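You operate a simulated robot arm through the tools that you are given. There is no shell and no other tool.

You run a simulated robot arm. Do the job below in one go: nothing can be reset, and whatever is moved stays where it is left.

JOB
Drain the water bowl, then set the air to about 4 bar.
Fine: air valve shut while the drain is open; drain shut and air valve open again after. Where these are worked on the way, their far stop is far enough and under half their travel is too little: air valve.

Only the result counts: the job must be done as asked and must still hold three seconds after the hand-in. Knocking over, shifting, dropping, spilling or breaking anything else fails it.

ROBOT AND FRAMES
A 7-joint arm with a fingered hand, fixed in place. Base frame: the origin is on the floor under the middle of its stand, x ahead of it, y to its left, z up. Units: cm, degrees, N and s.
With the tool pointing down near the work surface it reaches from about 18 to 64 cm from the base axis. Its first joint turns from -115.0 to 115.0 degrees. Payload 3.1 kg.
The TCP is the grasp point between the finger pads, 2.2 cm short of the fingertips. In the tool frame z runs along the fingers and y along their closing line. The gripper opens to 11.2 cm; its body begins 6 cm behind the TCP. The gripper is a hand of 3 fingers: y runs from the thumb to the fingers, the wrist lies at [0, 0, -21.8] in the tool frame, and closing takes about 1.5 s.
Orientation is that of the tool frame in the base frame, as [roll, pitch, yaw] about the fixed x, y, z axes, in that order (R = Rz(yaw) Ry(pitch) Rx(roll)). With the fingers straight down and closing along the base's y, the tool's x points along the base's -x, its y along +y and its z along -z.

CONTROLS
- The arm moves only by the tool arm_command. Its argument "rows" is a list of rows, each an object of numbers (a shift or turn left out is 0, a gripper value left out holds the last): "tx", "ty", "tz": the shift along the tool's x, y, z in units of 25 mm (1.0 is 25 mm); "wx", "wy", "wz": the turn, a rotation vector about the tool's x, y, z in units of 4 degrees (1.0 is 4 degrees); "gripper": the opening, from 0 (shut) to 1 (fully open). In form: [{"tx": .., "ty": .., "tz": .., "wx": .., "wy": .., "wz": .., "gripper": ..}, ...]. A call has 1 to 20 rows; each row shifts and turns the commanded pose from where the row before left it, along the tool's axes as they then stand. A call with a number of a shift or a turn outside -1 to 1 is refused whole. Each row takes 0.2 s and may step no farther than 5 cm and 8.6 degrees from the row before; otherwise, or with a gripper value out of range, the whole call is refused. A pose out of reach is approached as far as the arm can. The call stops where the force on the tool passes 40 N (or 10 N more than at its start, if that is more) or the arm is blocked; 0.2 s more then pass. The fingers move at their own pace (about 10.8 cm/s each) and stop on an object; they squeeze with about 28 N. The grip force told is the motor's: it shows also when the fingers shut on nothing. Time passes only in rows, and 0.2 s behind the last, so rows that do not move let the fingers close. The reply holds the time, the measured pose of the TCP, the force on the tool along the base axes, the opening and the grip force, in the units named above and with some noise, with the torque about the TCP (base axes, N m) and any sound that the robot's microphone picked up.
- Cameras (640 x 400 px; columns grow to the right, rows downward): "scene" is fixed at [5.32, -64.9, 116.58]; the picture's right is [0.66, -0.75, 0.00], its down [-0.36, -0.32, -0.88] and it looks along [0.66, 0.58, -0.48] (base axes); focal length 329 px, centre (320, 200). "wrist" rides on the gripper at [6.6, 0.3, -8] in the tool frame; the picture's right is [-0.05, 1.00, 0.00], its down [-0.77, -0.04, -0.64] and it looks along [-0.64, -0.03, 0.77] (tool axes); focal length 275 px, centre (320, 200). There is no depth. A picture from a camera that has moved, and an enlarged one, comes with that camera's place and axes in the base frame and with its lens.
- camera(camera): a new picture of that camera. It takes no simulated time.
- move_column(by): slides the trunk up (or, below 0, down) by that many cm; the arm rides with it, the base frame stays. It gives what a move gives, with no picture.
- set_grasp(shape): the hand has 3 fingers and takes this shape, open, in about a second: jaw (thumb against the fingers, like two jaws); tri (thumb and two fingers); tip (a fingertip pinch); poke (one finger out to press); point (the index stretched); flat (the hand flat); cup (the hand cupped); fist (a fist). The gripper value then closes the fingers along that shape, each until it touches; the sizes above hold for jaw. It gives what a move gives, with no picture.
- close_up(camera, box): a new picture of the part [left, top, right, bottom] of that camera's present view, enlarged. It takes no simulated time.
- close_job(): hands the job in; it is judged then, once.

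Places have to be worked out from the pictures, the camera data and where the tool is seen. Open the gripper and draw the arm clear of the work before you hand the job in, unless the task says otherwise.

The tools are called after ">>>" by a JSON object that holds its "api" and its "payload". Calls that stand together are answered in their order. arm_command: Moves the arm, as the interface text tells. Its arguments: {"type":"object","properties":{"rows":{"type":"array","items":{"type":"object","properties":{"tx":{"type":"number"},"ty":{"type":"number"},"tz":{"type":"number"},"wx":{"type":"number"},"wy":{"type":"number"},"wz":{"type":"number"},"gripper":{"type":"number"}}}}},"required":["rows"]} The other tools are called the same way: move_column (by) moves the trunk up or down; set_grasp (shape) gives the hand a shape; camera (camera) takes a picture; close_up (camera, box) takes an enlarged picture of a part of a camera's view; close_job () hands the job in.

At the start:

```text
clock: 0.0
tool_pos: [49.39, -11.12, 86.09]
tool_rot: [-179.9, -0.1, -180.0]
force: [0.0, 0.0, 0.9]
wrist_torque: [-0.01, 0.01, -0.02]
gripper_width: 11.17
finger_force: 0.1
shape: jaw
trunk travel left (down, up): [-52.5, 46.5]
```

scene: 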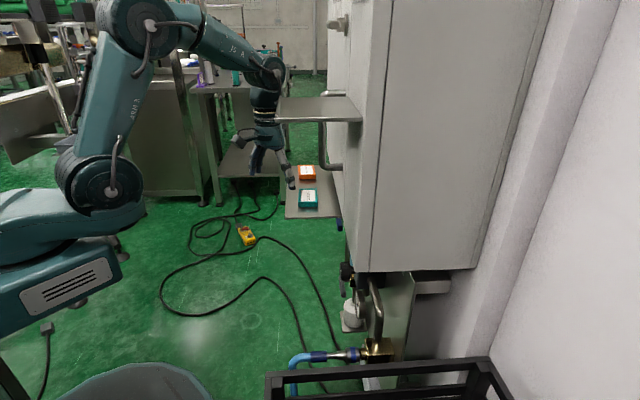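
wrist: 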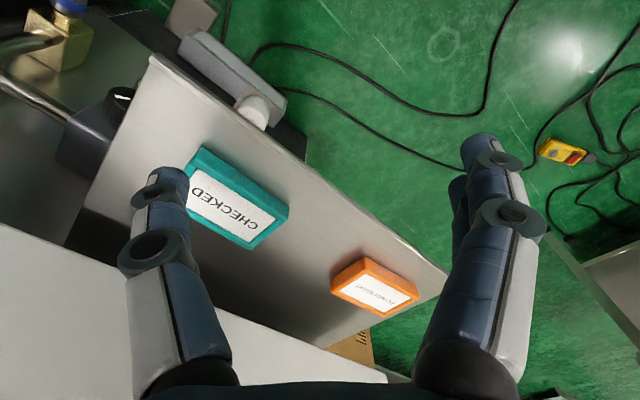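

The pictures show a cabinet on the right with what looks like an air preparation unit under it, near the scene column ~350-400, row ~270-370. I'll enlarge those areas first.

>>> {"api": "close_up", "payload": {"camera": "scene", "box": [260, 240, 480, 400]}}

>>> {"api": "close_up", "payload": {"camera": "scene", "box": [230, 80, 390, 240]}}

>>> {"api": "close_up", "payload": {"camera": "wrist", "box": [0, 0, 320, 200]}}

```text
2.50 times, centred on (370, 320) of scene
camera zoom: at [5.32, -64.9, 116.58], right [0.66, -0.75, 0.0], down [-0.36, -0.32, -0.88], along [0.66, 0.58, -0.48], focal length 822 px, centre (195, -100)
```

zoom: 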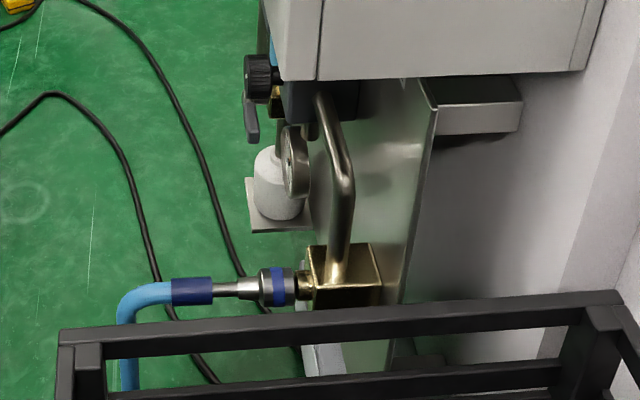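

```text
2.50 times, centred on (310, 160) of scene
camera zoom: at [5.32, -64.9, 116.58], right [0.66, -0.75, 0.0], down [-0.36, -0.32, -0.88], along [0.66, 0.58, -0.48], focal length 822 px, centre (345, 300)
```

zoom: 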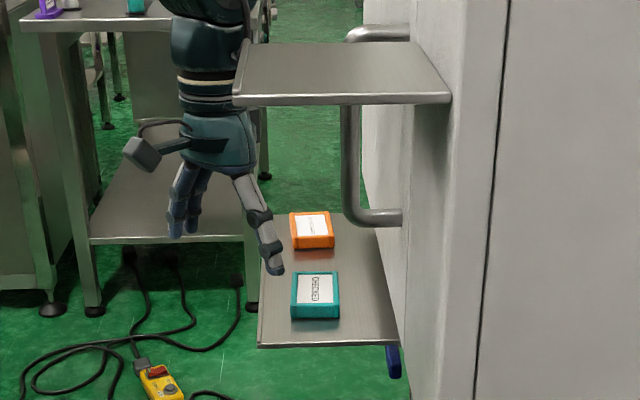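

```text
2.00 times, centred on (160, 100) of wrist
camera zoom: at [42.67, -10.74, 94.07], right [0.05, 1.0, 0.0], down [0.77, -0.04, 0.64], along [0.64, -0.03, -0.77], focal length 551 px, centre (640, 400)
```

zoom: 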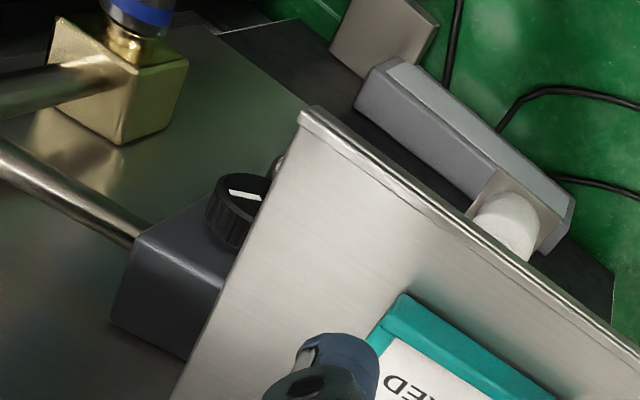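

The cabinet front is turned about 45° and faces (-0.7, 0.7). The unit sits below it: the knob near [52,-32,66] and the brass block near [48,-44,55]. A shelf with two boxes is at z≈78, just below the hand. I'll back away from it towards the base, then yaw the camera towards the unit.

>>> {"api": "arm_command", "payload": {"rows": [{"tx": 1}, {"tx": 1}, {"tx": 1}, {"tx": 1}, {"tx": 1}, {"tx": 1}, {"wz": 0.94}, {"wz": 0.94}, {"wz": 0.94}, {"wz": 0.94}, {"wz": 0.94}, {"wz": 0.94}, {"wz": 0.94}, {"wz": 0.94}, {"wz": 0.94}, {"wz": 0.94}, {"wz": 0.94}, {"wz": 0.94}]}}

>>> {"api": "camera", "payload": {"camera": "wrist"}}

>>> {"api": "camera", "payload": {"camera": "scene"}}

```text
clock: 3.8
tool_pos: [34.33, -11.2, 86.12]
tool_rot: [-180.0, -0.1, 134.8]
force: [-0.3, 0.5, 0.7]
wrist_torque: [0.02, 0.02, -0.03]
gripper_width: 11.18
finger_force: 0.1
shape: jaw
trunk travel left (down, up): [-52.5, 46.5]
```

```text
taken
camera wrist: at [29.83, -6.13, 94.08], right [0.74, 0.67, 0.0], down [0.52, -0.57, 0.64], along [0.43, -0.47, -0.77], focal length 275 px, centre (320, 200)
```

wrist: 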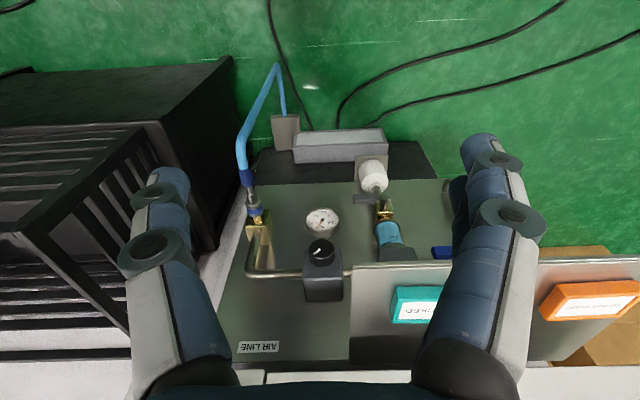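

```text
taken
```

scene: 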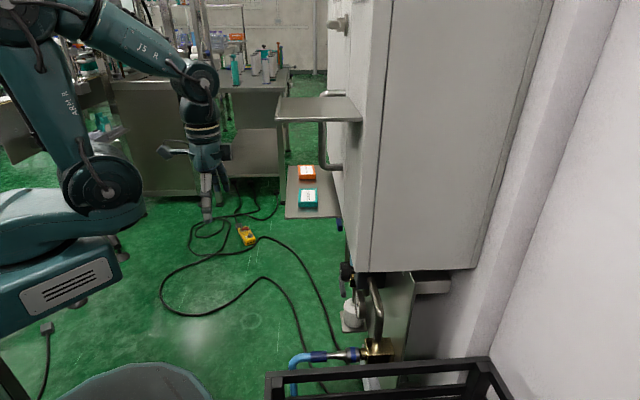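

The wrist camera now sees the whole air line, upside down: gauge, regulator knob, blue filter bowl with brass drain, and a blue lever near the shelf. I'll enlarge these parts.

>>> {"api": "close_up", "payload": {"camera": "wrist", "box": [340, 140, 480, 270]}}

>>> {"api": "close_up", "payload": {"camera": "wrist", "box": [230, 110, 400, 310]}}

>>> {"api": "close_up", "payload": {"camera": "scene", "box": [310, 200, 420, 380]}}

```text
3.08 times, centred on (410, 205) of wrist
camera zoom: at [29.83, -6.13, 94.08], right [0.74, 0.67, 0.0], down [0.52, -0.57, 0.64], along [0.43, -0.47, -0.77], focal length 847 px, centre (43, 185)
```

zoom: 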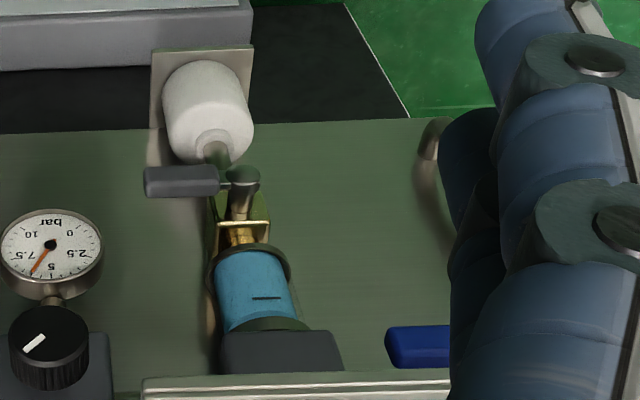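

```text
2.00 times, centred on (315, 210) of wrist
camera zoom: at [29.83, -6.13, 94.08], right [0.74, 0.67, 0.0], down [0.52, -0.57, 0.64], along [0.43, -0.47, -0.77], focal length 551 px, centre (330, 180)
```

zoom: 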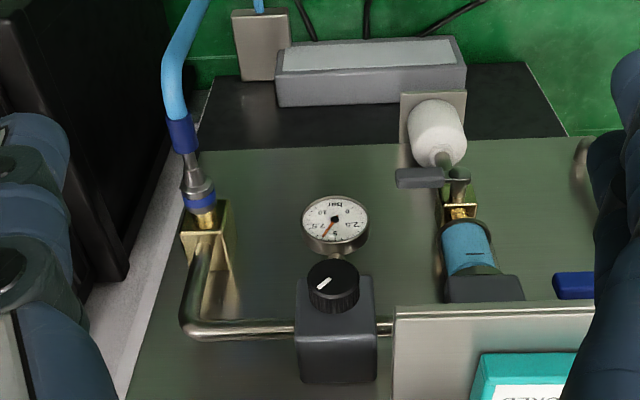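

```text
2.22 times, centred on (365, 290) of scene
camera zoom: at [5.32, -64.9, 116.58], right [0.66, -0.75, 0.0], down [-0.36, -0.32, -0.88], along [0.66, 0.58, -0.48], focal length 730 px, centre (220, 0)
```

zoom: 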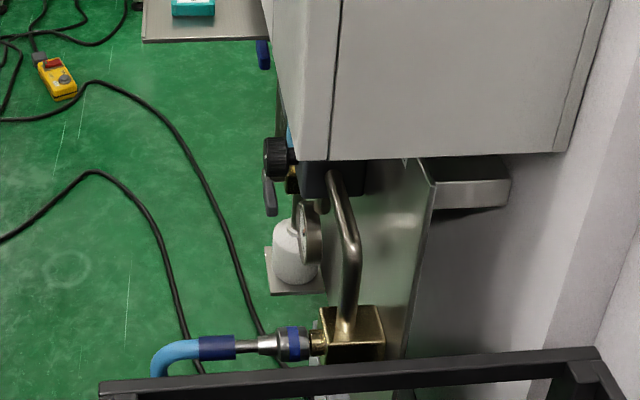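

I can now place the parts:
- Drain lever: near [59.5,-25.4,52.6], below the filter bowl with a catch bottle under it.
- Blue air-valve lever: near [67,-18,66], under the shelf.
- Gauge: reads about 6 bar.

I'll lower the trunk for a view from under the shelf.

>>> {"api": "move_column", "payload": {"by": -24}}

>>> {"api": "camera", "payload": {"camera": "wrist"}}

>>> {"api": "camera", "payload": {"camera": "scene"}}

```text
clock: 6.3
tool_pos: [34.19, -11.23, 62.05]
tool_rot: [179.9, 0.0, 134.9]
force: [0.6, 0.4, 0.4]
wrist_torque: [0.01, 0.0, 0.0]
gripper_width: 11.17
finger_force: 0.0
shape: jaw
trunk travel left (down, up): [-28.5, 70.5]
```

```text
taken
camera wrist: at [29.83, -6.15, 70.08], right [0.74, 0.67, 0.0], down [0.52, -0.57, 0.64], along [0.43, -0.47, -0.77], focal length 275 px, centre (320, 200)
```

wrist: 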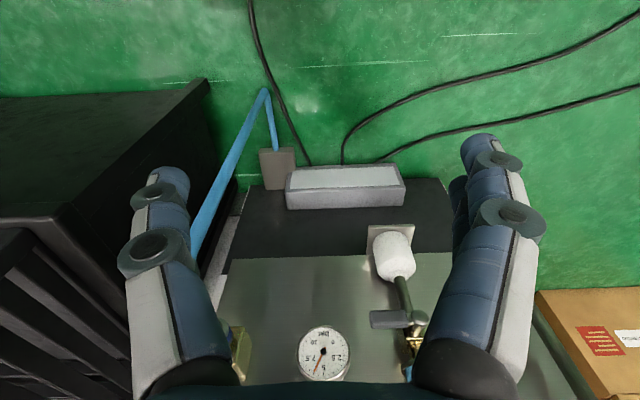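

```text
taken
```

scene: 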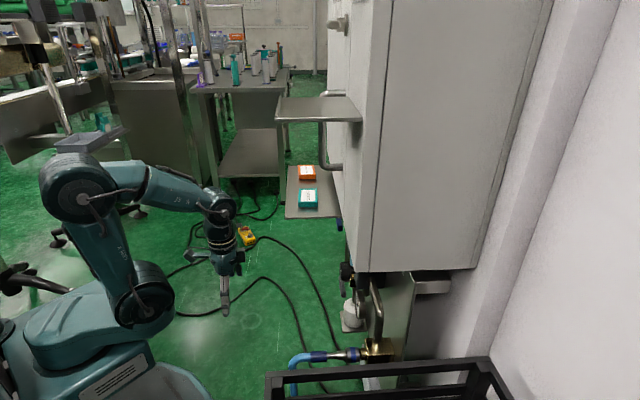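

I'll move forward slightly and pitch the hand up so the camera looks level at the unit from below the shelf height.

>>> {"api": "arm_command", "payload": {"rows": [{"tx": -0.8}, {"tx": -0.8}, {"wy": -1}, {"wy": -1}, {"wy": -1}, {"wy": -1}, {"wy": -1}, {"wy": -1}, {"wy": -1}, {"wy": -1}, {"wy": -1}, {"wy": -1}, {"wy": -1}, {"wy": -1}]}}

>>> {"api": "camera", "payload": {"camera": "wrist"}}

>>> {"api": "camera", "payload": {"camera": "scene"}}

```text
clock: 9.3
tool_pos: [37.09, -14.02, 61.99]
tool_rot: [180.0, 48.1, 134.8]
force: [0.5, 0.3, -0.2]
wrist_torque: [0.0, 0.02, 0.03]
gripper_width: 11.2
finger_force: 0.1
shape: jaw
trunk travel left (down, up): [-28.5, 70.5]
```

```text
taken
camera wrist: at [29.99, -6.3, 62.5], right [0.73, 0.68, 0.04], down [0.0, -0.06, 1.0], along [0.68, -0.73, -0.04], focal length 275 px, centre (320, 200)
```

wrist: 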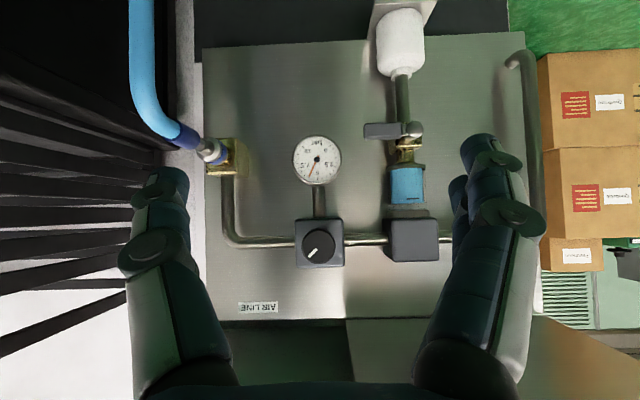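

```text
taken
```

scene: 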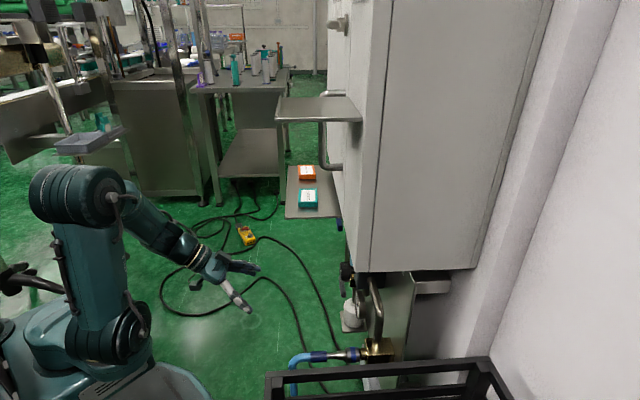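

This is a good level view, but a finger hides the blue lever. I'll shift sideways along the unit's left to see the valve.

>>> {"api": "arm_command", "payload": {"rows": [{"ty": 1}, {"ty": 1}, {"ty": 1}, {"ty": 1}, {"ty": 1}, {"ty": 1}]}}

>>> {"api": "camera", "payload": {"camera": "wrist"}}

>>> {"api": "close_up", "payload": {"camera": "wrist", "box": [220, 60, 500, 280]}}

```text
clock: 10.7
tool_pos: [47.77, -3.39, 61.93]
tool_rot: [-180.0, 48.1, 134.8]
force: [-0.6, -0.1, 0.9]
wrist_torque: [0.02, -0.01, -0.01]
gripper_width: 11.22
finger_force: 0.1
shape: jaw
trunk travel left (down, up): [-28.5, 70.5]
```

```text
taken
camera wrist: at [40.72, 4.27, 62.45], right [0.73, 0.68, 0.04], down [0.01, -0.06, 1.0], along [0.68, -0.73, -0.04], focal length 275 px, centre (320, 200)
```

wrist: 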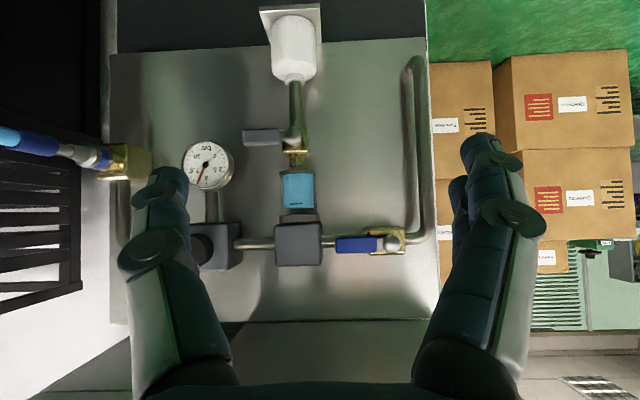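

```text
1.82 times, centred on (360, 170) of wrist
camera zoom: at [40.72, 4.27, 62.45], right [0.73, 0.68, 0.04], down [0.01, -0.06, 1.0], along [0.68, -0.73, -0.04], focal length 500 px, centre (247, 254)
```

zoom: 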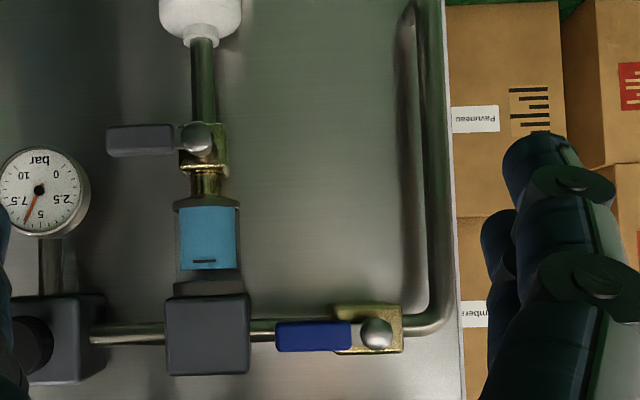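

Both valves are quarter-turn levers:
- Air valve: stem near [70,-14.6,66.9], lever in line with its pipe, so open.
- Drain: stem near [61.4,-22.3,53.1], lever across its pipe, so shut.

I'll put the hand in the poke shape, to use one finger as a peg, and see where that finger sits.

>>> {"api": "set_grasp", "payload": {"shape": "poke"}}

>>> {"api": "camera", "payload": {"camera": "wrist"}}

>>> {"api": "close_up", "payload": {"camera": "scene", "box": [120, 180, 320, 330]}}

```text
clock: 11.6
tool_pos: [47.83, -3.52, 61.97]
tool_rot: [180.0, 48.0, 135.0]
force: [-0.2, 0.8, -0.4]
wrist_torque: [0.0, 0.03, 0.03]
gripper_width: 0.0
finger_force: 0.0
shape: poke
trunk travel left (down, up): [-28.5, 70.5]
```

```text
taken
camera wrist: at [40.69, 4.24, 62.44], right [0.73, 0.68, 0.03], down [0.01, -0.06, 1.0], along [0.68, -0.73, -0.04], focal length 275 px, centre (320, 200)
```

wrist: 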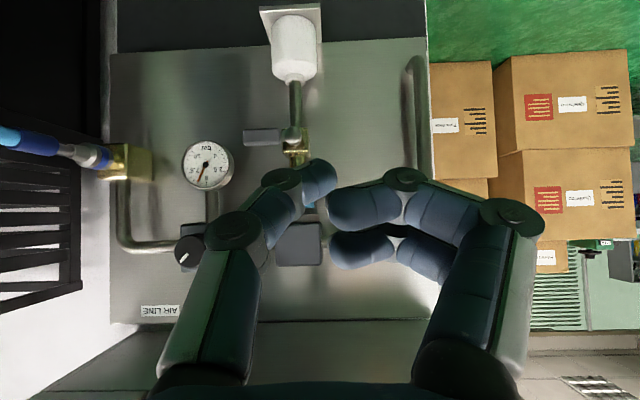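

```text
2.67 times, centred on (220, 255) of scene
camera zoom: at [5.32, -64.9, 116.58], right [0.66, -0.75, 0.0], down [-0.36, -0.32, -0.88], along [0.66, 0.58, -0.48], focal length 876 px, centre (587, 53)
```

zoom: 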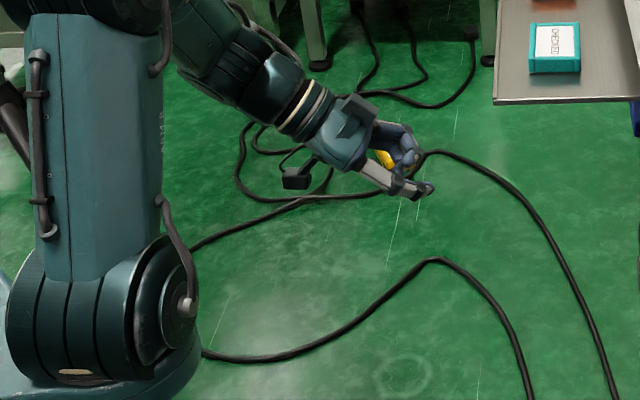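

In the poke shape the fingers curl inwards and the sticking-out tip is near the centre. I'll compare it with the point shape.

>>> {"api": "set_grasp", "payload": {"shape": "point"}}

>>> {"api": "camera", "payload": {"camera": "wrist"}}

>>> {"api": "close_up", "payload": {"camera": "scene", "box": [120, 180, 320, 330]}}

```text
clock: 12.5
tool_pos: [47.81, -3.52, 62.05]
tool_rot: [179.9, 47.9, 134.9]
force: [1.3, 0.8, -0.5]
wrist_torque: [0.05, 0.01, -0.03]
gripper_width: 0.0
finger_force: 0.1
shape: point
trunk travel left (down, up): [-28.5, 70.5]
```

```text
taken
camera wrist: at [40.69, 4.24, 62.44], right [0.73, 0.68, 0.03], down [0.01, -0.06, 1.0], along [0.68, -0.73, -0.04], focal length 275 px, centre (320, 200)
```

wrist: 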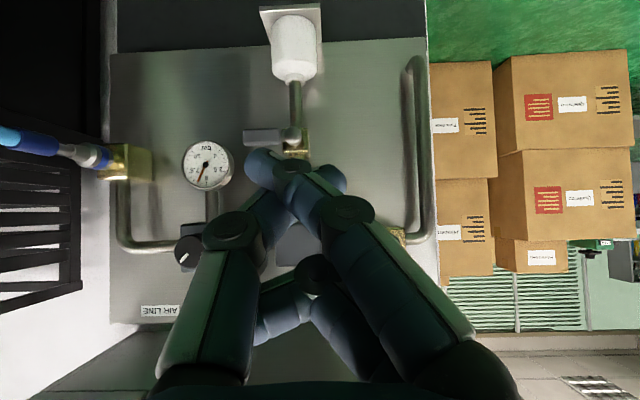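

```text
2.67 times, centred on (220, 255) of scene
camera zoom: at [5.32, -64.9, 116.58], right [0.66, -0.75, 0.0], down [-0.36, -0.32, -0.88], along [0.66, 0.58, -0.48], focal length 876 px, centre (587, 53)
```

zoom: 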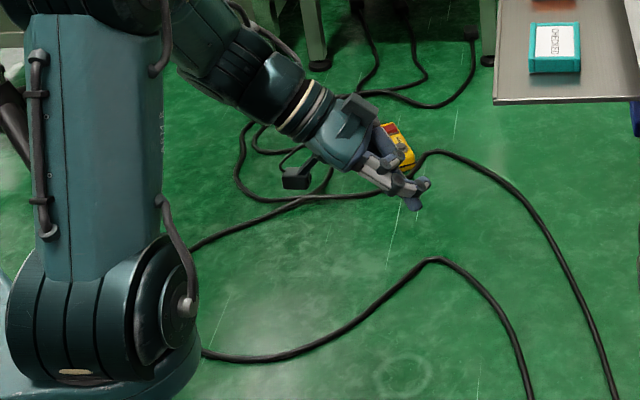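

Neither shape gives a clean peg. I'll go back to jaw and straddle each lever like a fork, then zoom in on the two valves for their details and stops.

>>> {"api": "set_grasp", "payload": {"shape": "jaw"}}

>>> {"api": "close_up", "payload": {"camera": "wrist", "box": [230, 110, 330, 215]}}

>>> {"api": "close_up", "payload": {"camera": "wrist", "box": [310, 205, 430, 280]}}

>>> {"api": "close_up", "payload": {"camera": "wrist", "box": [160, 130, 260, 280]}}

```text
clock: 13.4
tool_pos: [47.82, -3.4, 62.01]
tool_rot: [-180.0, 47.9, 134.9]
force: [-0.4, 0.4, 0.4]
wrist_torque: [0.02, 0.03, 0.02]
gripper_width: 8.02
finger_force: 0.1
shape: jaw
trunk travel left (down, up): [-28.5, 70.5]
```

```text
3.81 times, centred on (280, 162) of wrist
camera zoom: at [40.68, 4.24, 62.44], right [0.73, 0.68, 0.03], down [0.01, -0.06, 1.0], along [0.68, -0.73, -0.04], focal length 1049 px, centre (472, 343)
```

zoom: 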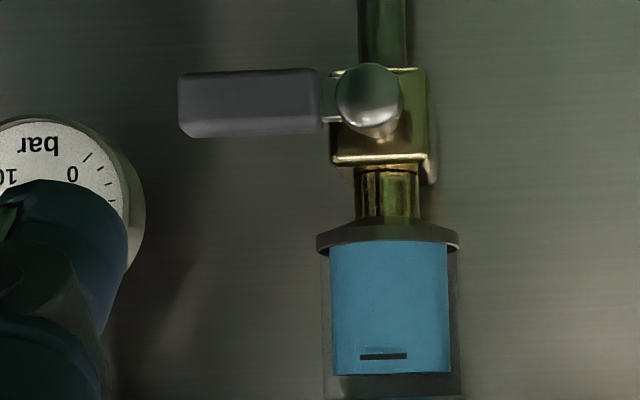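

```text
5.33 times, centred on (370, 242) of wrist
camera zoom: at [40.68, 4.24, 62.44], right [0.73, 0.68, 0.03], down [0.01, -0.06, 1.0], along [0.68, -0.73, -0.04], focal length 1468 px, centre (53, -27)
```

zoom: 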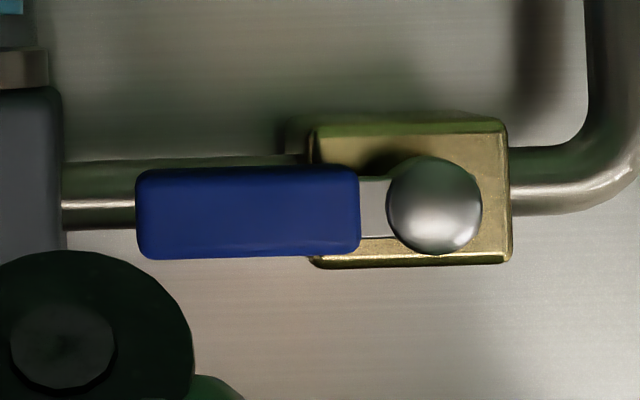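

```text
2.67 times, centred on (210, 205) of wrist
camera zoom: at [40.68, 4.24, 62.44], right [0.73, 0.68, 0.03], down [0.01, -0.06, 1.0], along [0.68, -0.73, -0.04], focal length 734 px, centre (613, 187)
```

zoom: 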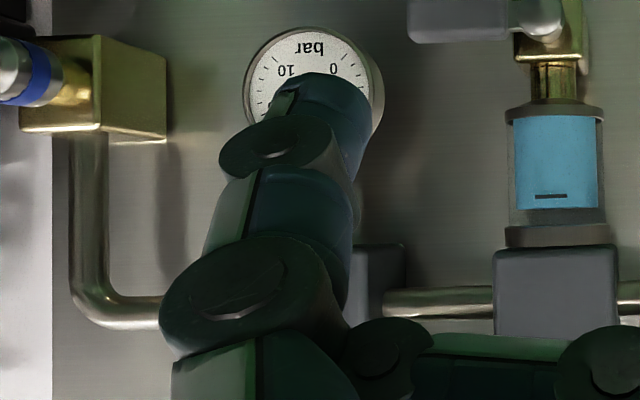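

Both valves are now located from several views:
- Air lever: grip 5 cm long, centre near [67,-17.8,66.8].
- Drain: stem near [61.4,-22.4,53.1].

I'll turn the hand level and pointing into the panel, then roll it so it can straddle the horizontal air lever.

>>> {"api": "arm_command", "payload": {"rows": [{"wy": -0.955, "gripper": 0.6}, {"wy": -0.955}, {"wy": -0.955}, {"wy": -0.955}, {"wy": -0.955}, {"wy": -0.955}, {"wy": -0.955}, {"wy": -0.955}, {"wy": -0.955}, {"wy": -0.955}, {"wy": -0.955}]}}

>>> {"api": "camera", "payload": {"camera": "wrist"}}

>>> {"api": "camera", "payload": {"camera": "scene"}}

```text
clock: 15.8
tool_pos: [47.71, -3.4, 62.05]
tool_rot: [15.5, 89.9, -29.7]
force: [-0.7, -0.2, 0.1]
wrist_torque: [-0.01, 0.0, 0.01]
gripper_width: 2.03
finger_force: 0.1
shape: jaw
trunk travel left (down, up): [-28.5, 70.5]
```

```text
taken
camera wrist: at [42.3, 2.62, 55.4], right [0.71, 0.71, 0.05], down [-0.48, 0.43, 0.77], along [0.52, -0.57, 0.64], focal length 275 px, centre (320, 200)
```

wrist: 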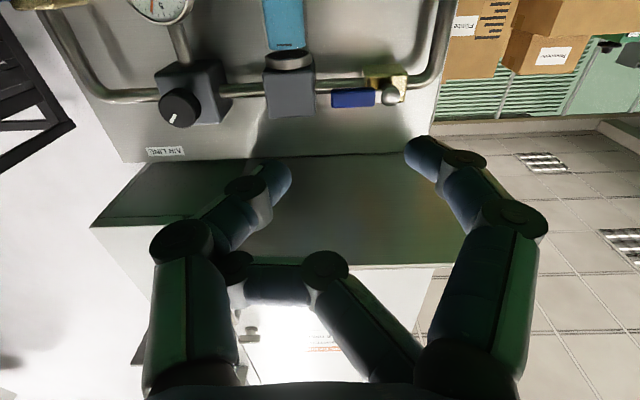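

```text
taken
```

scene: 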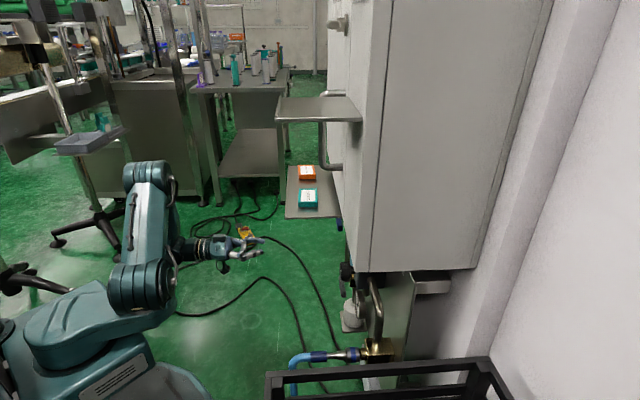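

The fingers look tangled: the middle finger is still curled against the thumb and the width reads 2 cm. I'll set the flat shape and then jaw again to clear them.

>>> {"api": "set_grasp", "payload": {"shape": "flat"}}

>>> {"api": "camera", "payload": {"camera": "wrist"}}

```text
clock: 16.7
tool_pos: [47.8, -3.43, 62.02]
tool_rot: [91.3, 90.0, 46.2]
force: [-0.1, -0.3, -0.2]
wrist_torque: [-0.03, 0.02, -0.04]
gripper_width: 0.01
finger_force: 0.1
shape: flat
trunk travel left (down, up): [-28.5, 70.5]
```

```text
taken
camera wrist: at [42.28, 2.62, 55.41], right [0.71, 0.71, 0.05], down [-0.47, 0.43, 0.77], along [0.52, -0.57, 0.64], focal length 275 px, centre (320, 200)
```

wrist: 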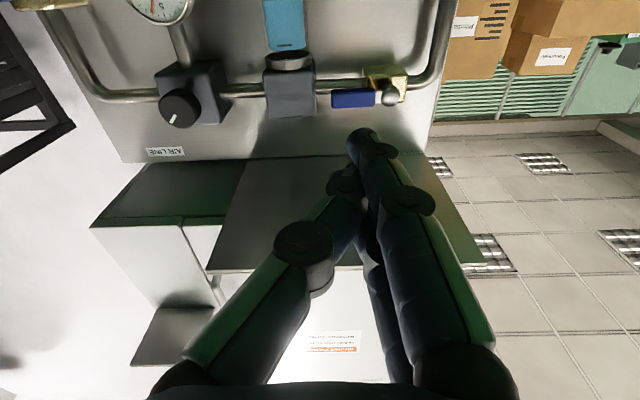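

In flat the fingers are straight and together, so they are free. I'll go back to jaw and check that it opens properly.

>>> {"api": "set_grasp", "payload": {"shape": "jaw"}}

>>> {"api": "arm_command", "payload": {"rows": [{"gripper": 1}, {"gripper": 1}, {"gripper": 1}]}}

>>> {"api": "camera", "payload": {"camera": "wrist"}}

```text
clock: 17.6
tool_pos: [47.68, -3.45, 62.0]
tool_rot: [66.5, 90.0, 21.4]
force: [-0.4, -0.4, -0.4]
wrist_torque: [-0.01, -0.03, -0.03]
gripper_width: 11.22
finger_force: 0.1
shape: jaw
trunk travel left (down, up): [-28.5, 70.5]
```

```text
clock: 18.4
tool_pos: [47.73, -3.31, 62.06]
tool_rot: [163.6, 90.0, 118.6]
force: [-0.3, 1.0, 0.1]
wrist_torque: [-0.03, -0.02, -0.02]
gripper_width: 11.2
finger_force: 0.1
shape: jaw
trunk travel left (down, up): [-28.5, 70.5]
```

```text
taken
camera wrist: at [42.29, 2.62, 55.4], right [0.71, 0.71, 0.05], down [-0.47, 0.43, 0.77], along [0.52, -0.57, 0.64], focal length 275 px, centre (320, 200)
```

wrist: 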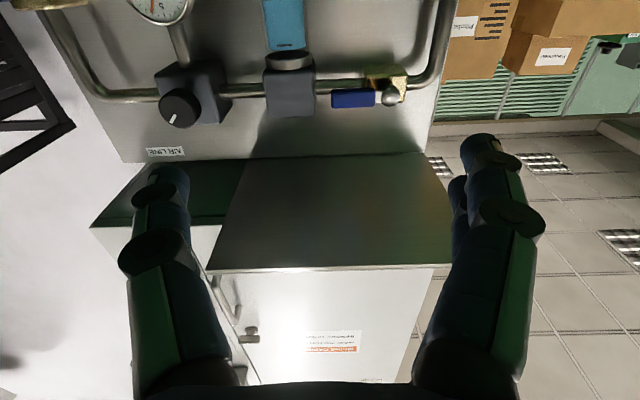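

The jaw is fully open again and the stem triangulates to [70.2,-14.75,66.8]. I'll roll the hand by -90° so its closing line is vertical, which suits a clockwise turn that takes the lever down.

>>> {"api": "arm_command", "payload": {"rows": [{"wz": -1}, {"wz": -1}, {"wz": -1}, {"wz": -1}, {"wz": -1}, {"wz": -1}, {"wz": -1}, {"wz": -1}, {"wz": -1}, {"wz": -1}, {"wz": -1}, {"wz": -1}, {"wz": -1}, {"wz": -1}, {"wz": -1}, {"wz": -1}, {"wz": -1}, {"wz": -1}, {"wz": -1}, {"wz": -1}]}}

>>> {"api": "arm_command", "payload": {"rows": [{"wz": -1}, {"wz": -1}, {"wz": -0.5}]}}

>>> {"api": "camera", "payload": {"camera": "wrist"}}

>>> {"api": "close_up", "payload": {"camera": "scene", "box": [80, 120, 400, 320]}}

```text
clock: 22.6
tool_pos: [47.75, -3.32, 62.05]
tool_rot: [-90.1, 9.9, -135.2]
force: [0.2, 0.0, 0.0]
wrist_torque: [0.0, 0.0, -0.01]
gripper_width: 11.22
finger_force: 0.0
shape: jaw
trunk travel left (down, up): [-28.5, 70.5]
```

```text
clock: 23.4
tool_pos: [47.69, -3.52, 62.12]
tool_rot: [-90.0, 0.0, -135.2]
force: [0.1, 0.0, -0.4]
wrist_torque: [0.03, -0.01, -0.02]
gripper_width: 11.2
finger_force: 0.0
shape: jaw
trunk travel left (down, up): [-28.5, 70.5]
```

```text
taken
camera wrist: at [37.38, -2.28, 61.76], right [0.03, 0.03, -1.0], down [0.1, 0.99, 0.04], along [0.99, -0.1, 0.03], focal length 275 px, centre (320, 200)
```

wrist: 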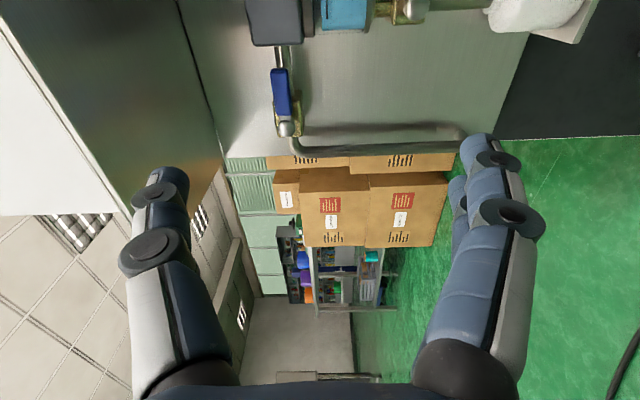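

```text
2.00 times, centred on (240, 220) of scene
camera zoom: at [5.32, -64.9, 116.58], right [0.66, -0.75, 0.0], down [-0.36, -0.32, -0.88], along [0.66, 0.58, -0.48], focal length 657 px, centre (480, 160)
```

zoom: 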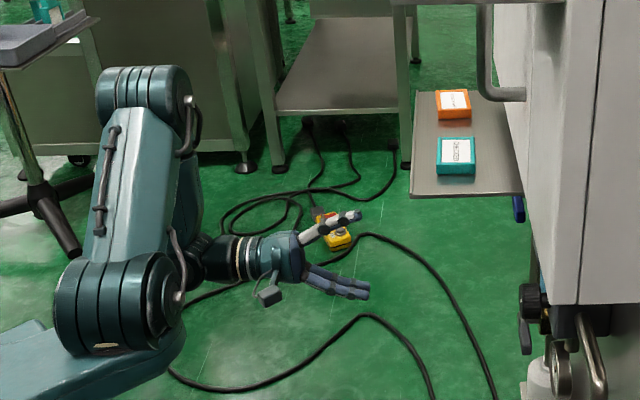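

The roll worked and the arm is clear. I'll move to just in front of the air lever (about l=35.2, z=66.8) with the jaw narrowed to about 4.5 cm, stopping roughly 8 cm short of it.

>>> {"api": "arm_command", "payload": {"rows": [{"tx": -0.267, "ty": -0.312, "tz": 0.9, "gripper": 0.4}, {"tx": -0.267, "ty": -0.312, "tz": 0.9}, {"tx": -0.267, "ty": -0.312, "tz": 0.9}, {"tx": -0.267, "ty": -0.312, "tz": 0.9}, {"tx": -0.267, "ty": -0.312, "tz": 0.9}, {"tx": -0.267, "ty": -0.312, "tz": 0.9}, {}]}}

>>> {"api": "camera", "payload": {"camera": "wrist"}}

>>> {"api": "camera", "payload": {"camera": "scene"}}

```text
clock: 25.0
tool_pos: [60.12, -10.22, 66.66]
tool_rot: [-90.0, 0.0, -135.1]
force: [0.5, 0.2, -1.0]
wrist_torque: [0.0, -0.01, 0.0]
gripper_width: 4.54
finger_force: 0.1
shape: jaw
trunk travel left (down, up): [-28.5, 70.5]
```

```text
taken
camera wrist: at [49.82, -9.03, 66.42], right [0.03, 0.03, -1.0], down [0.1, 0.99, 0.04], along [0.99, -0.1, 0.03], focal length 275 px, centre (320, 200)
```

wrist: 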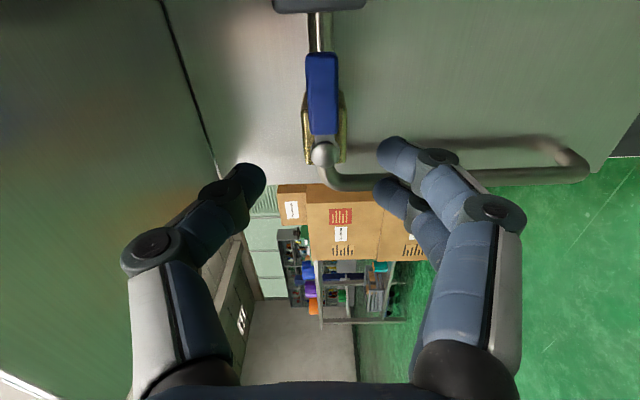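

```text
taken
```

scene: 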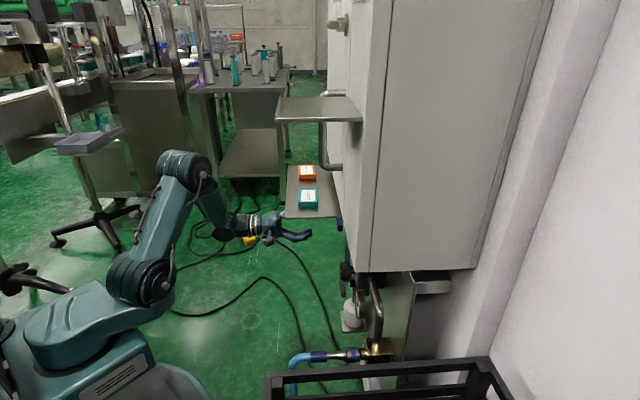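

The lever is centred between thumb and fingers in the view. I'll advance about 9 cm so the fork straddles the grip, watching the force.

>>> {"api": "arm_command", "payload": {"rows": [{"tz": 0.6}, {"tz": 0.6}, {"tz": 0.6}, {"tz": 0.6}, {"tz": 0.6}, {"tz": 0.6}, {}]}}

>>> {"api": "camera", "payload": {"camera": "wrist"}}

>>> {"api": "close_up", "payload": {"camera": "scene", "box": [240, 150, 400, 270]}}

```text
clock: 26.6
tool_pos: [66.46, -16.6, 66.74]
tool_rot: [-90.0, 0.0, -135.1]
force: [0.5, 0.1, 0.4]
wrist_torque: [-0.02, -0.01, -0.05]
gripper_width: 4.53
finger_force: 0.0
shape: jaw
trunk travel left (down, up): [-28.5, 70.5]
```

```text
taken
camera wrist: at [56.11, -15.35, 66.41], right [0.03, 0.03, -1.0], down [0.1, 0.99, 0.04], along [0.99, -0.1, 0.03], focal length 275 px, centre (320, 200)
```

wrist: 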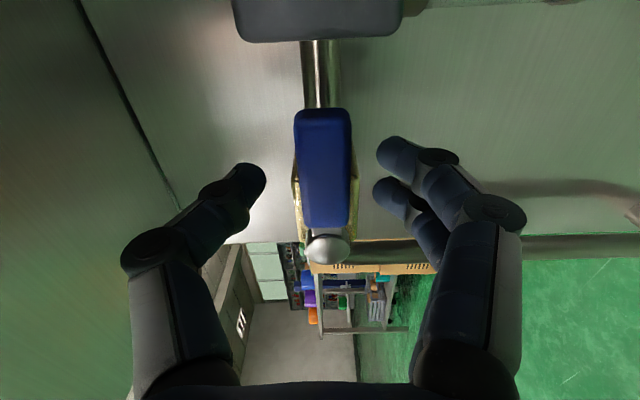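

```text
3.33 times, centred on (320, 210) of scene
camera zoom: at [5.32, -64.9, 116.58], right [0.66, -0.75, 0.0], down [-0.36, -0.32, -0.88], along [0.66, 0.58, -0.48], focal length 1096 px, centre (320, 167)
```

zoom: 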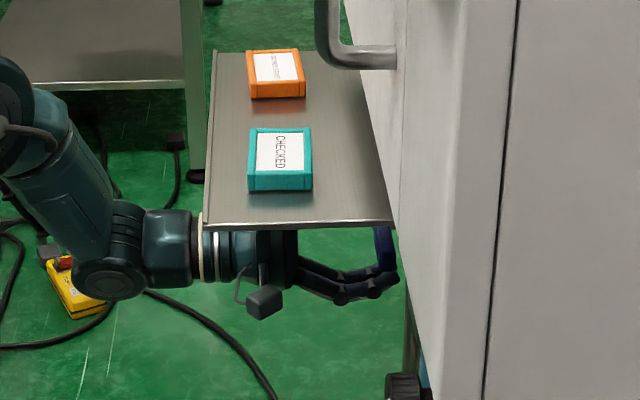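

The fork straddles the grip: TCP at l=35.3, n=-58.7, with the stem axis at l=39.2. I'll ease in 0.4 cm, narrow the fork to about 2.8 cm and start a clockwise arc of about 20° about the stem to test the direction.

>>> {"api": "arm_command", "payload": {"rows": [{"tz": 0.16, "gripper": 0.25}, {}, {"tx": -0.004, "ty": 0.11, "wz": 1}, {"tx": -0.004, "ty": 0.11, "wz": 1}, {"tx": -0.004, "ty": 0.11, "wz": 1}, {"tx": -0.004, "ty": 0.11, "wz": 1}, {"tx": -0.004, "ty": 0.11, "wz": 1}]}}

>>> {"api": "camera", "payload": {"camera": "wrist"}}

```text
clock: 28.2
tool_pos: [66.79, -16.53, 65.48]
tool_rot: [-89.8, 20.0, -134.9]
force: [2.3, 2.6, 7.4]
wrist_torque: [-0.18, 0.02, 0.04]
gripper_width: 3.15
finger_force: 0.0
shape: jaw
trunk travel left (down, up): [-28.5, 70.5]
```

```text
taken
camera wrist: at [56.9, -15.03, 62.88], right [0.28, 0.27, -0.92], down [0.05, 0.95, 0.3], along [0.96, -0.13, 0.25], focal length 275 px, centre (320, 200)
```

wrist: 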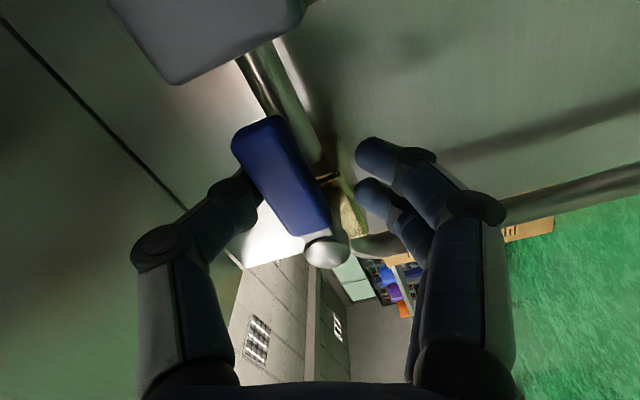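

The force is 7 N upward and the lever has moved perhaps 4–5° at most. I'll continue a few more degrees to tell whether it is turning or sitting against a stop.

>>> {"api": "arm_command", "payload": {"rows": [{"tx": -0.004, "ty": 0.11, "wz": 1}, {"tx": -0.004, "ty": 0.11, "wz": 1}, {"tx": -0.004, "ty": 0.11, "wz": 1}]}}

>>> {"api": "camera", "payload": {"camera": "wrist"}}

```text
clock: 29.0
tool_pos: [67.09, -16.02, 64.91]
tool_rot: [-89.5, 32.0, -134.5]
force: [12.8, 9.1, 24.5]
wrist_torque: [-0.79, 0.38, 0.26]
gripper_width: 4.27
finger_force: 0.0
shape: jaw
trunk travel left (down, up): [-28.5, 70.5]
```

```text
taken
camera wrist: at [57.68, -14.13, 61.12], right [0.41, 0.4, -0.82], down [-0.01, 0.9, 0.44], along [0.91, -0.17, 0.37], focal length 275 px, centre (320, 200)
```

wrist: 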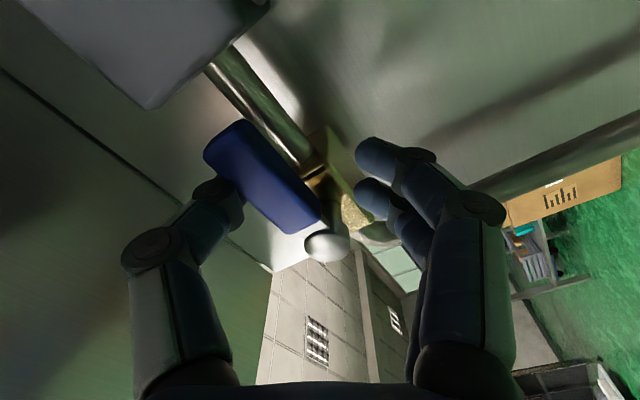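

The force climbed to 25 N, the thumb was pushed open and the lever stayed put, so clockwise is its stop and it must turn up (counter-clockwise). I'll reverse the arc, widen the fork and retreat.

>>> {"api": "arm_command", "payload": {"rows": [{"tx": -0.004, "ty": -0.11, "wz": -1}, {"tx": -0.004, "ty": -0.11, "wz": -1}, {"tx": -0.004, "ty": -0.11, "wz": -1}, {"tx": -0.004, "ty": -0.11, "wz": -1}, {"tx": -0.004, "ty": -0.11, "wz": -1}, {"tx": -0.004, "ty": -0.11, "wz": -1}, {"tx": -0.004, "ty": -0.11, "wz": -1}, {"tx": -0.004, "ty": -0.11, "wz": -1, "gripper": 0.45}, {}, {}, {"tz": -0.8}, {"tz": -0.8}, {"tz": -0.8}, {"tz": -0.8}, {"tz": -0.8}, {"tz": -0.8}]}}

>>> {"api": "camera", "payload": {"camera": "wrist"}}

```text
clock: 32.4
tool_pos: [58.36, -8.25, 66.73]
tool_rot: [-89.9, 0.0, -135.1]
force: [-0.3, -0.3, 0.8]
wrist_torque: [-0.01, 0.0, -0.02]
gripper_width: 5.01
finger_force: 0.0
shape: jaw
trunk travel left (down, up): [-28.5, 70.5]
```

```text
taken
camera wrist: at [47.89, -7.16, 66.39], right [0.03, 0.03, -1.0], down [0.1, 0.99, 0.04], along [0.99, -0.1, 0.03], focal length 275 px, centre (320, 200)
```

wrist: 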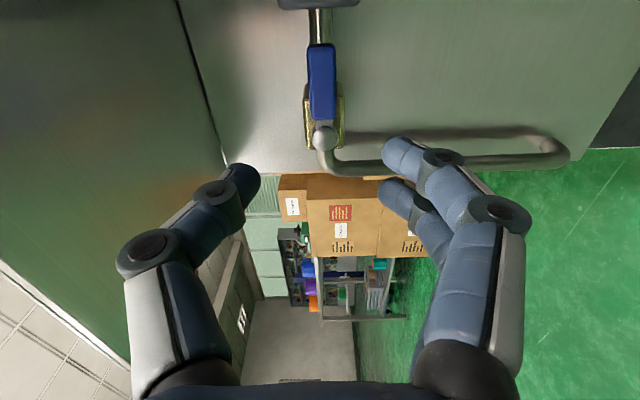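

The lever is still level in its open position. I'll retreat a little more, then roll the hand 180° so the camera side passes underneath to the left, ready for a counter-clockwise turn.

>>> {"api": "arm_command", "payload": {"rows": [{"tz": -1}, {"tz": -1}, {"wz": 1}, {"wz": 1}, {"wz": 1}, {"wz": 1}, {"wz": 1}, {"wz": 1}, {"wz": 1}, {"wz": 1}, {"wz": 1}, {"wz": 1}, {"wz": 1}, {"wz": 1}, {"wz": 1}, {"wz": 1}, {"wz": 1}]}}

>>> {"api": "arm_command", "payload": {"rows": [{"wz": 1}, {"wz": 1}, {"wz": 1}, {"wz": 1}, {"wz": 1}, {"wz": 1}, {"wz": 1}, {"wz": 1}, {"wz": 1}, {"wz": 1}, {"wz": 1}, {"wz": 1}, {"wz": 1}, {"wz": 1}, {"wz": 1}]}}

>>> {"api": "arm_command", "payload": {"rows": [{"wz": 1}, {"wz": 1}, {"wz": 1}, {"wz": 1}, {"wz": 1}, {"wz": 1}, {"wz": 1}, {"wz": 1}, {"wz": 1}, {"wz": 1}, {"wz": 1}, {"wz": 1}, {"wz": 1}, {"wz": 1}, {"wz": 1}]}}

>>> {"api": "camera", "payload": {"camera": "wrist"}}

>>> {"api": "camera", "payload": {"camera": "scene"}}

```text
clock: 36.0
tool_pos: [54.72, -4.73, 66.72]
tool_rot: [-89.9, 60.1, -135.1]
force: [0.8, 0.9, 0.1]
wrist_torque: [0.03, 0.02, -0.02]
gripper_width: 4.99
finger_force: 0.0
shape: jaw
trunk travel left (down, up): [-28.5, 70.5]
```

```text
clock: 39.2
tool_pos: [54.66, -4.88, 66.68]
tool_rot: [90.1, 60.0, 44.9]
force: [-0.5, 0.2, 0.8]
wrist_torque: [0.0, -0.02, 0.02]
gripper_width: 4.95
finger_force: 0.1
shape: jaw
trunk travel left (down, up): [-28.5, 70.5]
```

```text
clock: 42.4
tool_pos: [54.75, -4.75, 66.8]
tool_rot: [89.9, -0.1, 45.0]
force: [0.0, -0.1, 0.6]
wrist_torque: [-0.02, 0.0, 0.01]
gripper_width: 4.97
finger_force: 0.0
shape: jaw
trunk travel left (down, up): [-28.5, 70.5]
```

```text
taken
camera wrist: at [53.77, 5.72, 67.02], right [-0.03, -0.03, 1.0], down [-0.99, -0.09, -0.04], along [0.09, -0.99, -0.03], focal length 275 px, centre (320, 200)
```

wrist: 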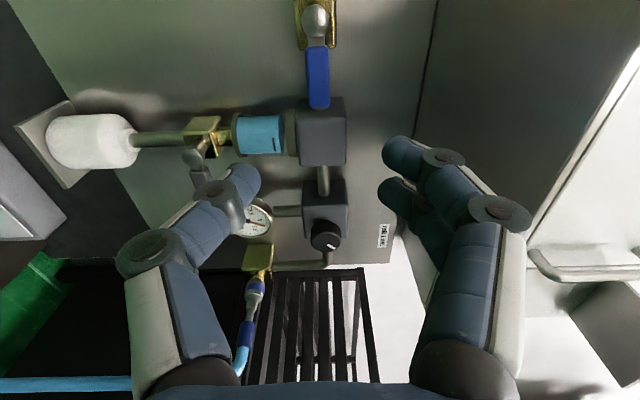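

```text
taken
```

scene: 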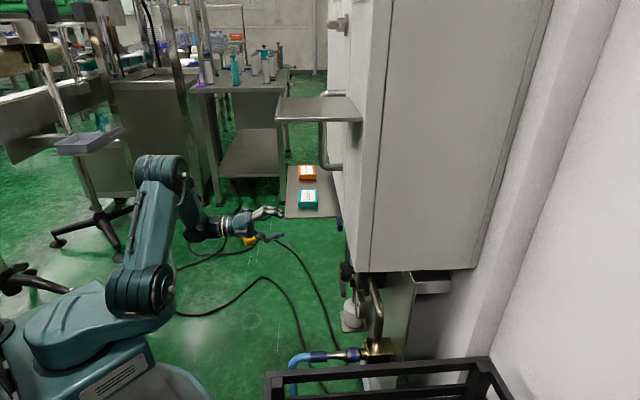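

The roll is done and the camera now looks from the left. I'll re-approach the lever slightly closer to its tip (l≈34.6) for better leverage.

>>> {"api": "arm_command", "payload": {"rows": [{"tx": -0.03, "tz": 0.66}, {"tx": -0.03, "tz": 0.66}, {"tx": -0.03, "tz": 0.66}, {"tx": -0.03, "tz": 0.66}, {"tx": -0.03, "tz": 0.66}, {"tx": -0.03, "tz": 0.66}, {"tx": -0.03, "tz": 0.66}, {"tx": -0.03, "tz": 0.66}, {"tx": -0.03, "tz": 0.66}, {"tx": -0.03, "tz": 0.66}, {}]}}

>>> {"api": "camera", "payload": {"camera": "wrist"}}

>>> {"api": "close_up", "payload": {"camera": "scene", "box": [240, 150, 400, 270]}}

```text
clock: 44.8
tool_pos: [65.87, -16.99, 66.72]
tool_rot: [90.0, -0.1, 45.0]
force: [0.7, 1.0, -0.9]
wrist_torque: [-0.05, 0.01, -0.02]
gripper_width: 4.96
finger_force: 0.1
shape: jaw
trunk travel left (down, up): [-28.5, 70.5]
```

```text
taken
camera wrist: at [64.86, -6.54, 67.02], right [-0.03, -0.03, 1.0], down [-0.99, -0.09, -0.04], along [0.09, -1.0, -0.03], focal length 275 px, centre (320, 200)
```

wrist: 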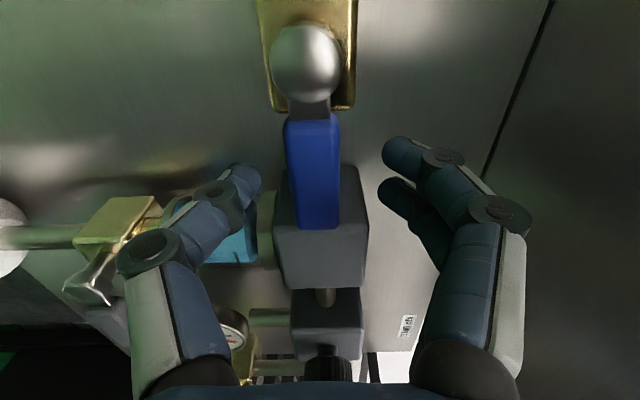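

```text
3.33 times, centred on (320, 210) of scene
camera zoom: at [5.32, -64.9, 116.58], right [0.66, -0.75, 0.0], down [-0.36, -0.32, -0.88], along [0.66, 0.58, -0.48], focal length 1096 px, centre (320, 167)
```

zoom: 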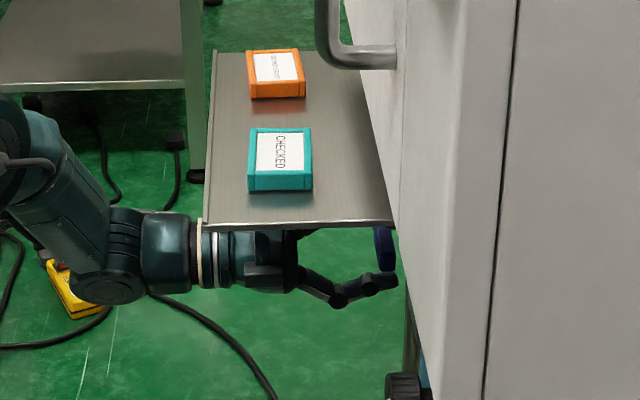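

The fork straddles the lever again at l=34.6, 4.6 cm from the stem. I'll narrow it, move 0.4 cm deeper and start the counter-clockwise arc of about 24°, lifting with the thumb.

>>> {"api": "arm_command", "payload": {"rows": [{"tz": 0.16, "gripper": 0.25}, {}, {"tx": 0.0045, "ty": 0.1295, "wz": -1}, {"tx": 0.0045, "ty": 0.1295, "wz": -1}, {"tx": 0.0045, "ty": 0.1295, "wz": -1}, {"tx": 0.0045, "ty": 0.1295, "wz": -1}, {"tx": 0.0045, "ty": 0.1295, "wz": -1}, {"tx": 0.0045, "ty": 0.1295, "wz": -1}]}}

>>> {"api": "camera", "payload": {"camera": "wrist"}}

```text
clock: 46.6
tool_pos: [66.47, -16.89, 68.64]
tool_rot: [90.0, 24.1, 45.0]
force: [0.4, 0.5, -1.7]
wrist_torque: [0.05, 0.01, 0.03]
gripper_width: 2.94
finger_force: 0.1
shape: jaw
trunk travel left (down, up): [-28.5, 70.5]
```

```text
taken
camera wrist: at [65.1, -6.8, 66.18], right [0.26, 0.26, 0.93], down [-0.96, -0.06, 0.28], along [0.13, -0.96, 0.23], focal length 275 px, centre (320, 200)
```

wrist: 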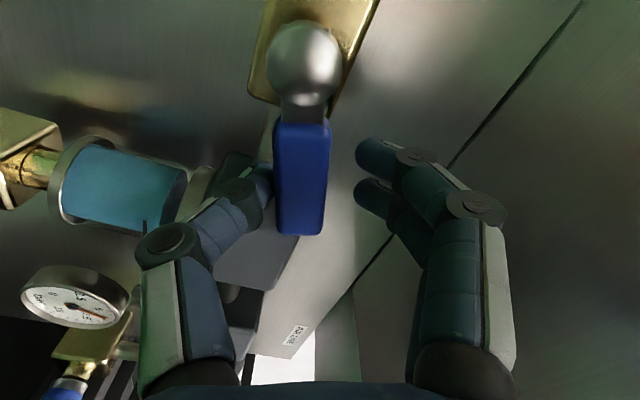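

The lever turns easily with the fork in this direction (under 2 N). I'll continue the arc to about 84° and check.

>>> {"api": "arm_command", "payload": {"rows": [{"tx": 0.0045, "ty": 0.1295, "wz": -1}, {"tx": 0.0045, "ty": 0.1295, "wz": -1}, {"tx": 0.0045, "ty": 0.1295, "wz": -1}, {"tx": 0.0045, "ty": 0.1295, "wz": -1}, {"tx": 0.0045, "ty": 0.1295, "wz": -1}, {"tx": 0.0045, "ty": 0.1295, "wz": -1}, {"tx": 0.0045, "ty": 0.1295, "wz": -1}, {"tx": 0.0045, "ty": 0.1295, "wz": -1}]}}

>>> {"api": "arm_command", "payload": {"rows": [{"tx": 0.0045, "ty": 0.1295, "wz": -1}, {"tx": 0.0045, "ty": 0.1295, "wz": -1}, {"tx": 0.0045, "ty": 0.1295, "wz": -1}, {"tx": 0.0045, "ty": 0.1295, "wz": -1}, {"tx": 0.0045, "ty": 0.1295, "wz": -1}, {"tx": 0.0045, "ty": 0.1295, "wz": -1}, {"tx": 0.0045, "ty": 0.1295, "wz": -1}]}}

>>> {"api": "camera", "payload": {"camera": "wrist"}}

>>> {"api": "close_up", "payload": {"camera": "scene", "box": [240, 150, 400, 270]}}

```text
clock: 48.4
tool_pos: [67.46, -15.87, 70.45]
tool_rot: [89.9, 56.0, 44.9]
force: [-0.4, -0.2, -1.9]
wrist_torque: [0.05, 0.01, -0.01]
gripper_width: 2.92
finger_force: 0.1
shape: jaw
trunk travel left (down, up): [-28.5, 70.5]
```

```text
clock: 50.0
tool_pos: [69.01, -14.3, 71.24]
tool_rot: [90.0, 84.1, 44.8]
force: [-0.9, -0.4, -1.4]
wrist_torque: [0.02, 0.02, 0.01]
gripper_width: 2.94
finger_force: 0.1
shape: jaw
trunk travel left (down, up): [-28.5, 70.5]
```

```text
taken
camera wrist: at [64.04, -7.89, 64.71], right [0.7, 0.7, 0.15], down [-0.53, 0.37, 0.76], along [0.48, -0.61, 0.63], focal length 275 px, centre (320, 200)
```

wrist: 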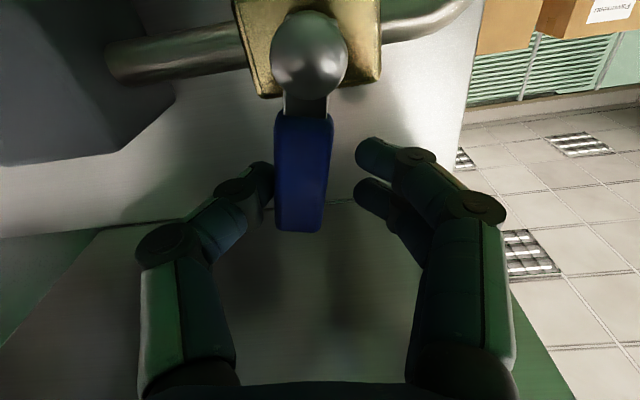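

```text
3.33 times, centred on (320, 210) of scene
camera zoom: at [5.32, -64.9, 116.58], right [0.66, -0.75, 0.0], down [-0.36, -0.32, -0.88], along [0.66, 0.58, -0.48], focal length 1096 px, centre (320, 167)
```

zoom: 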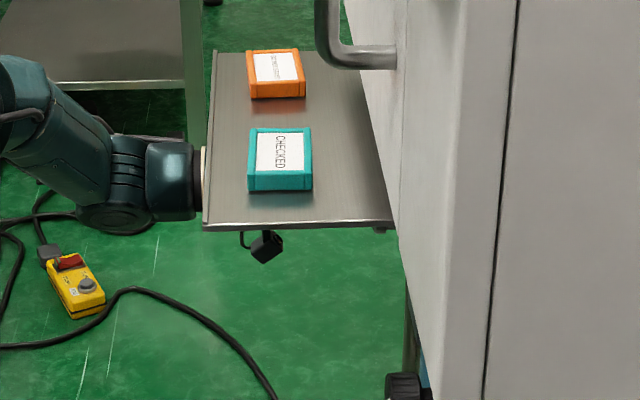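

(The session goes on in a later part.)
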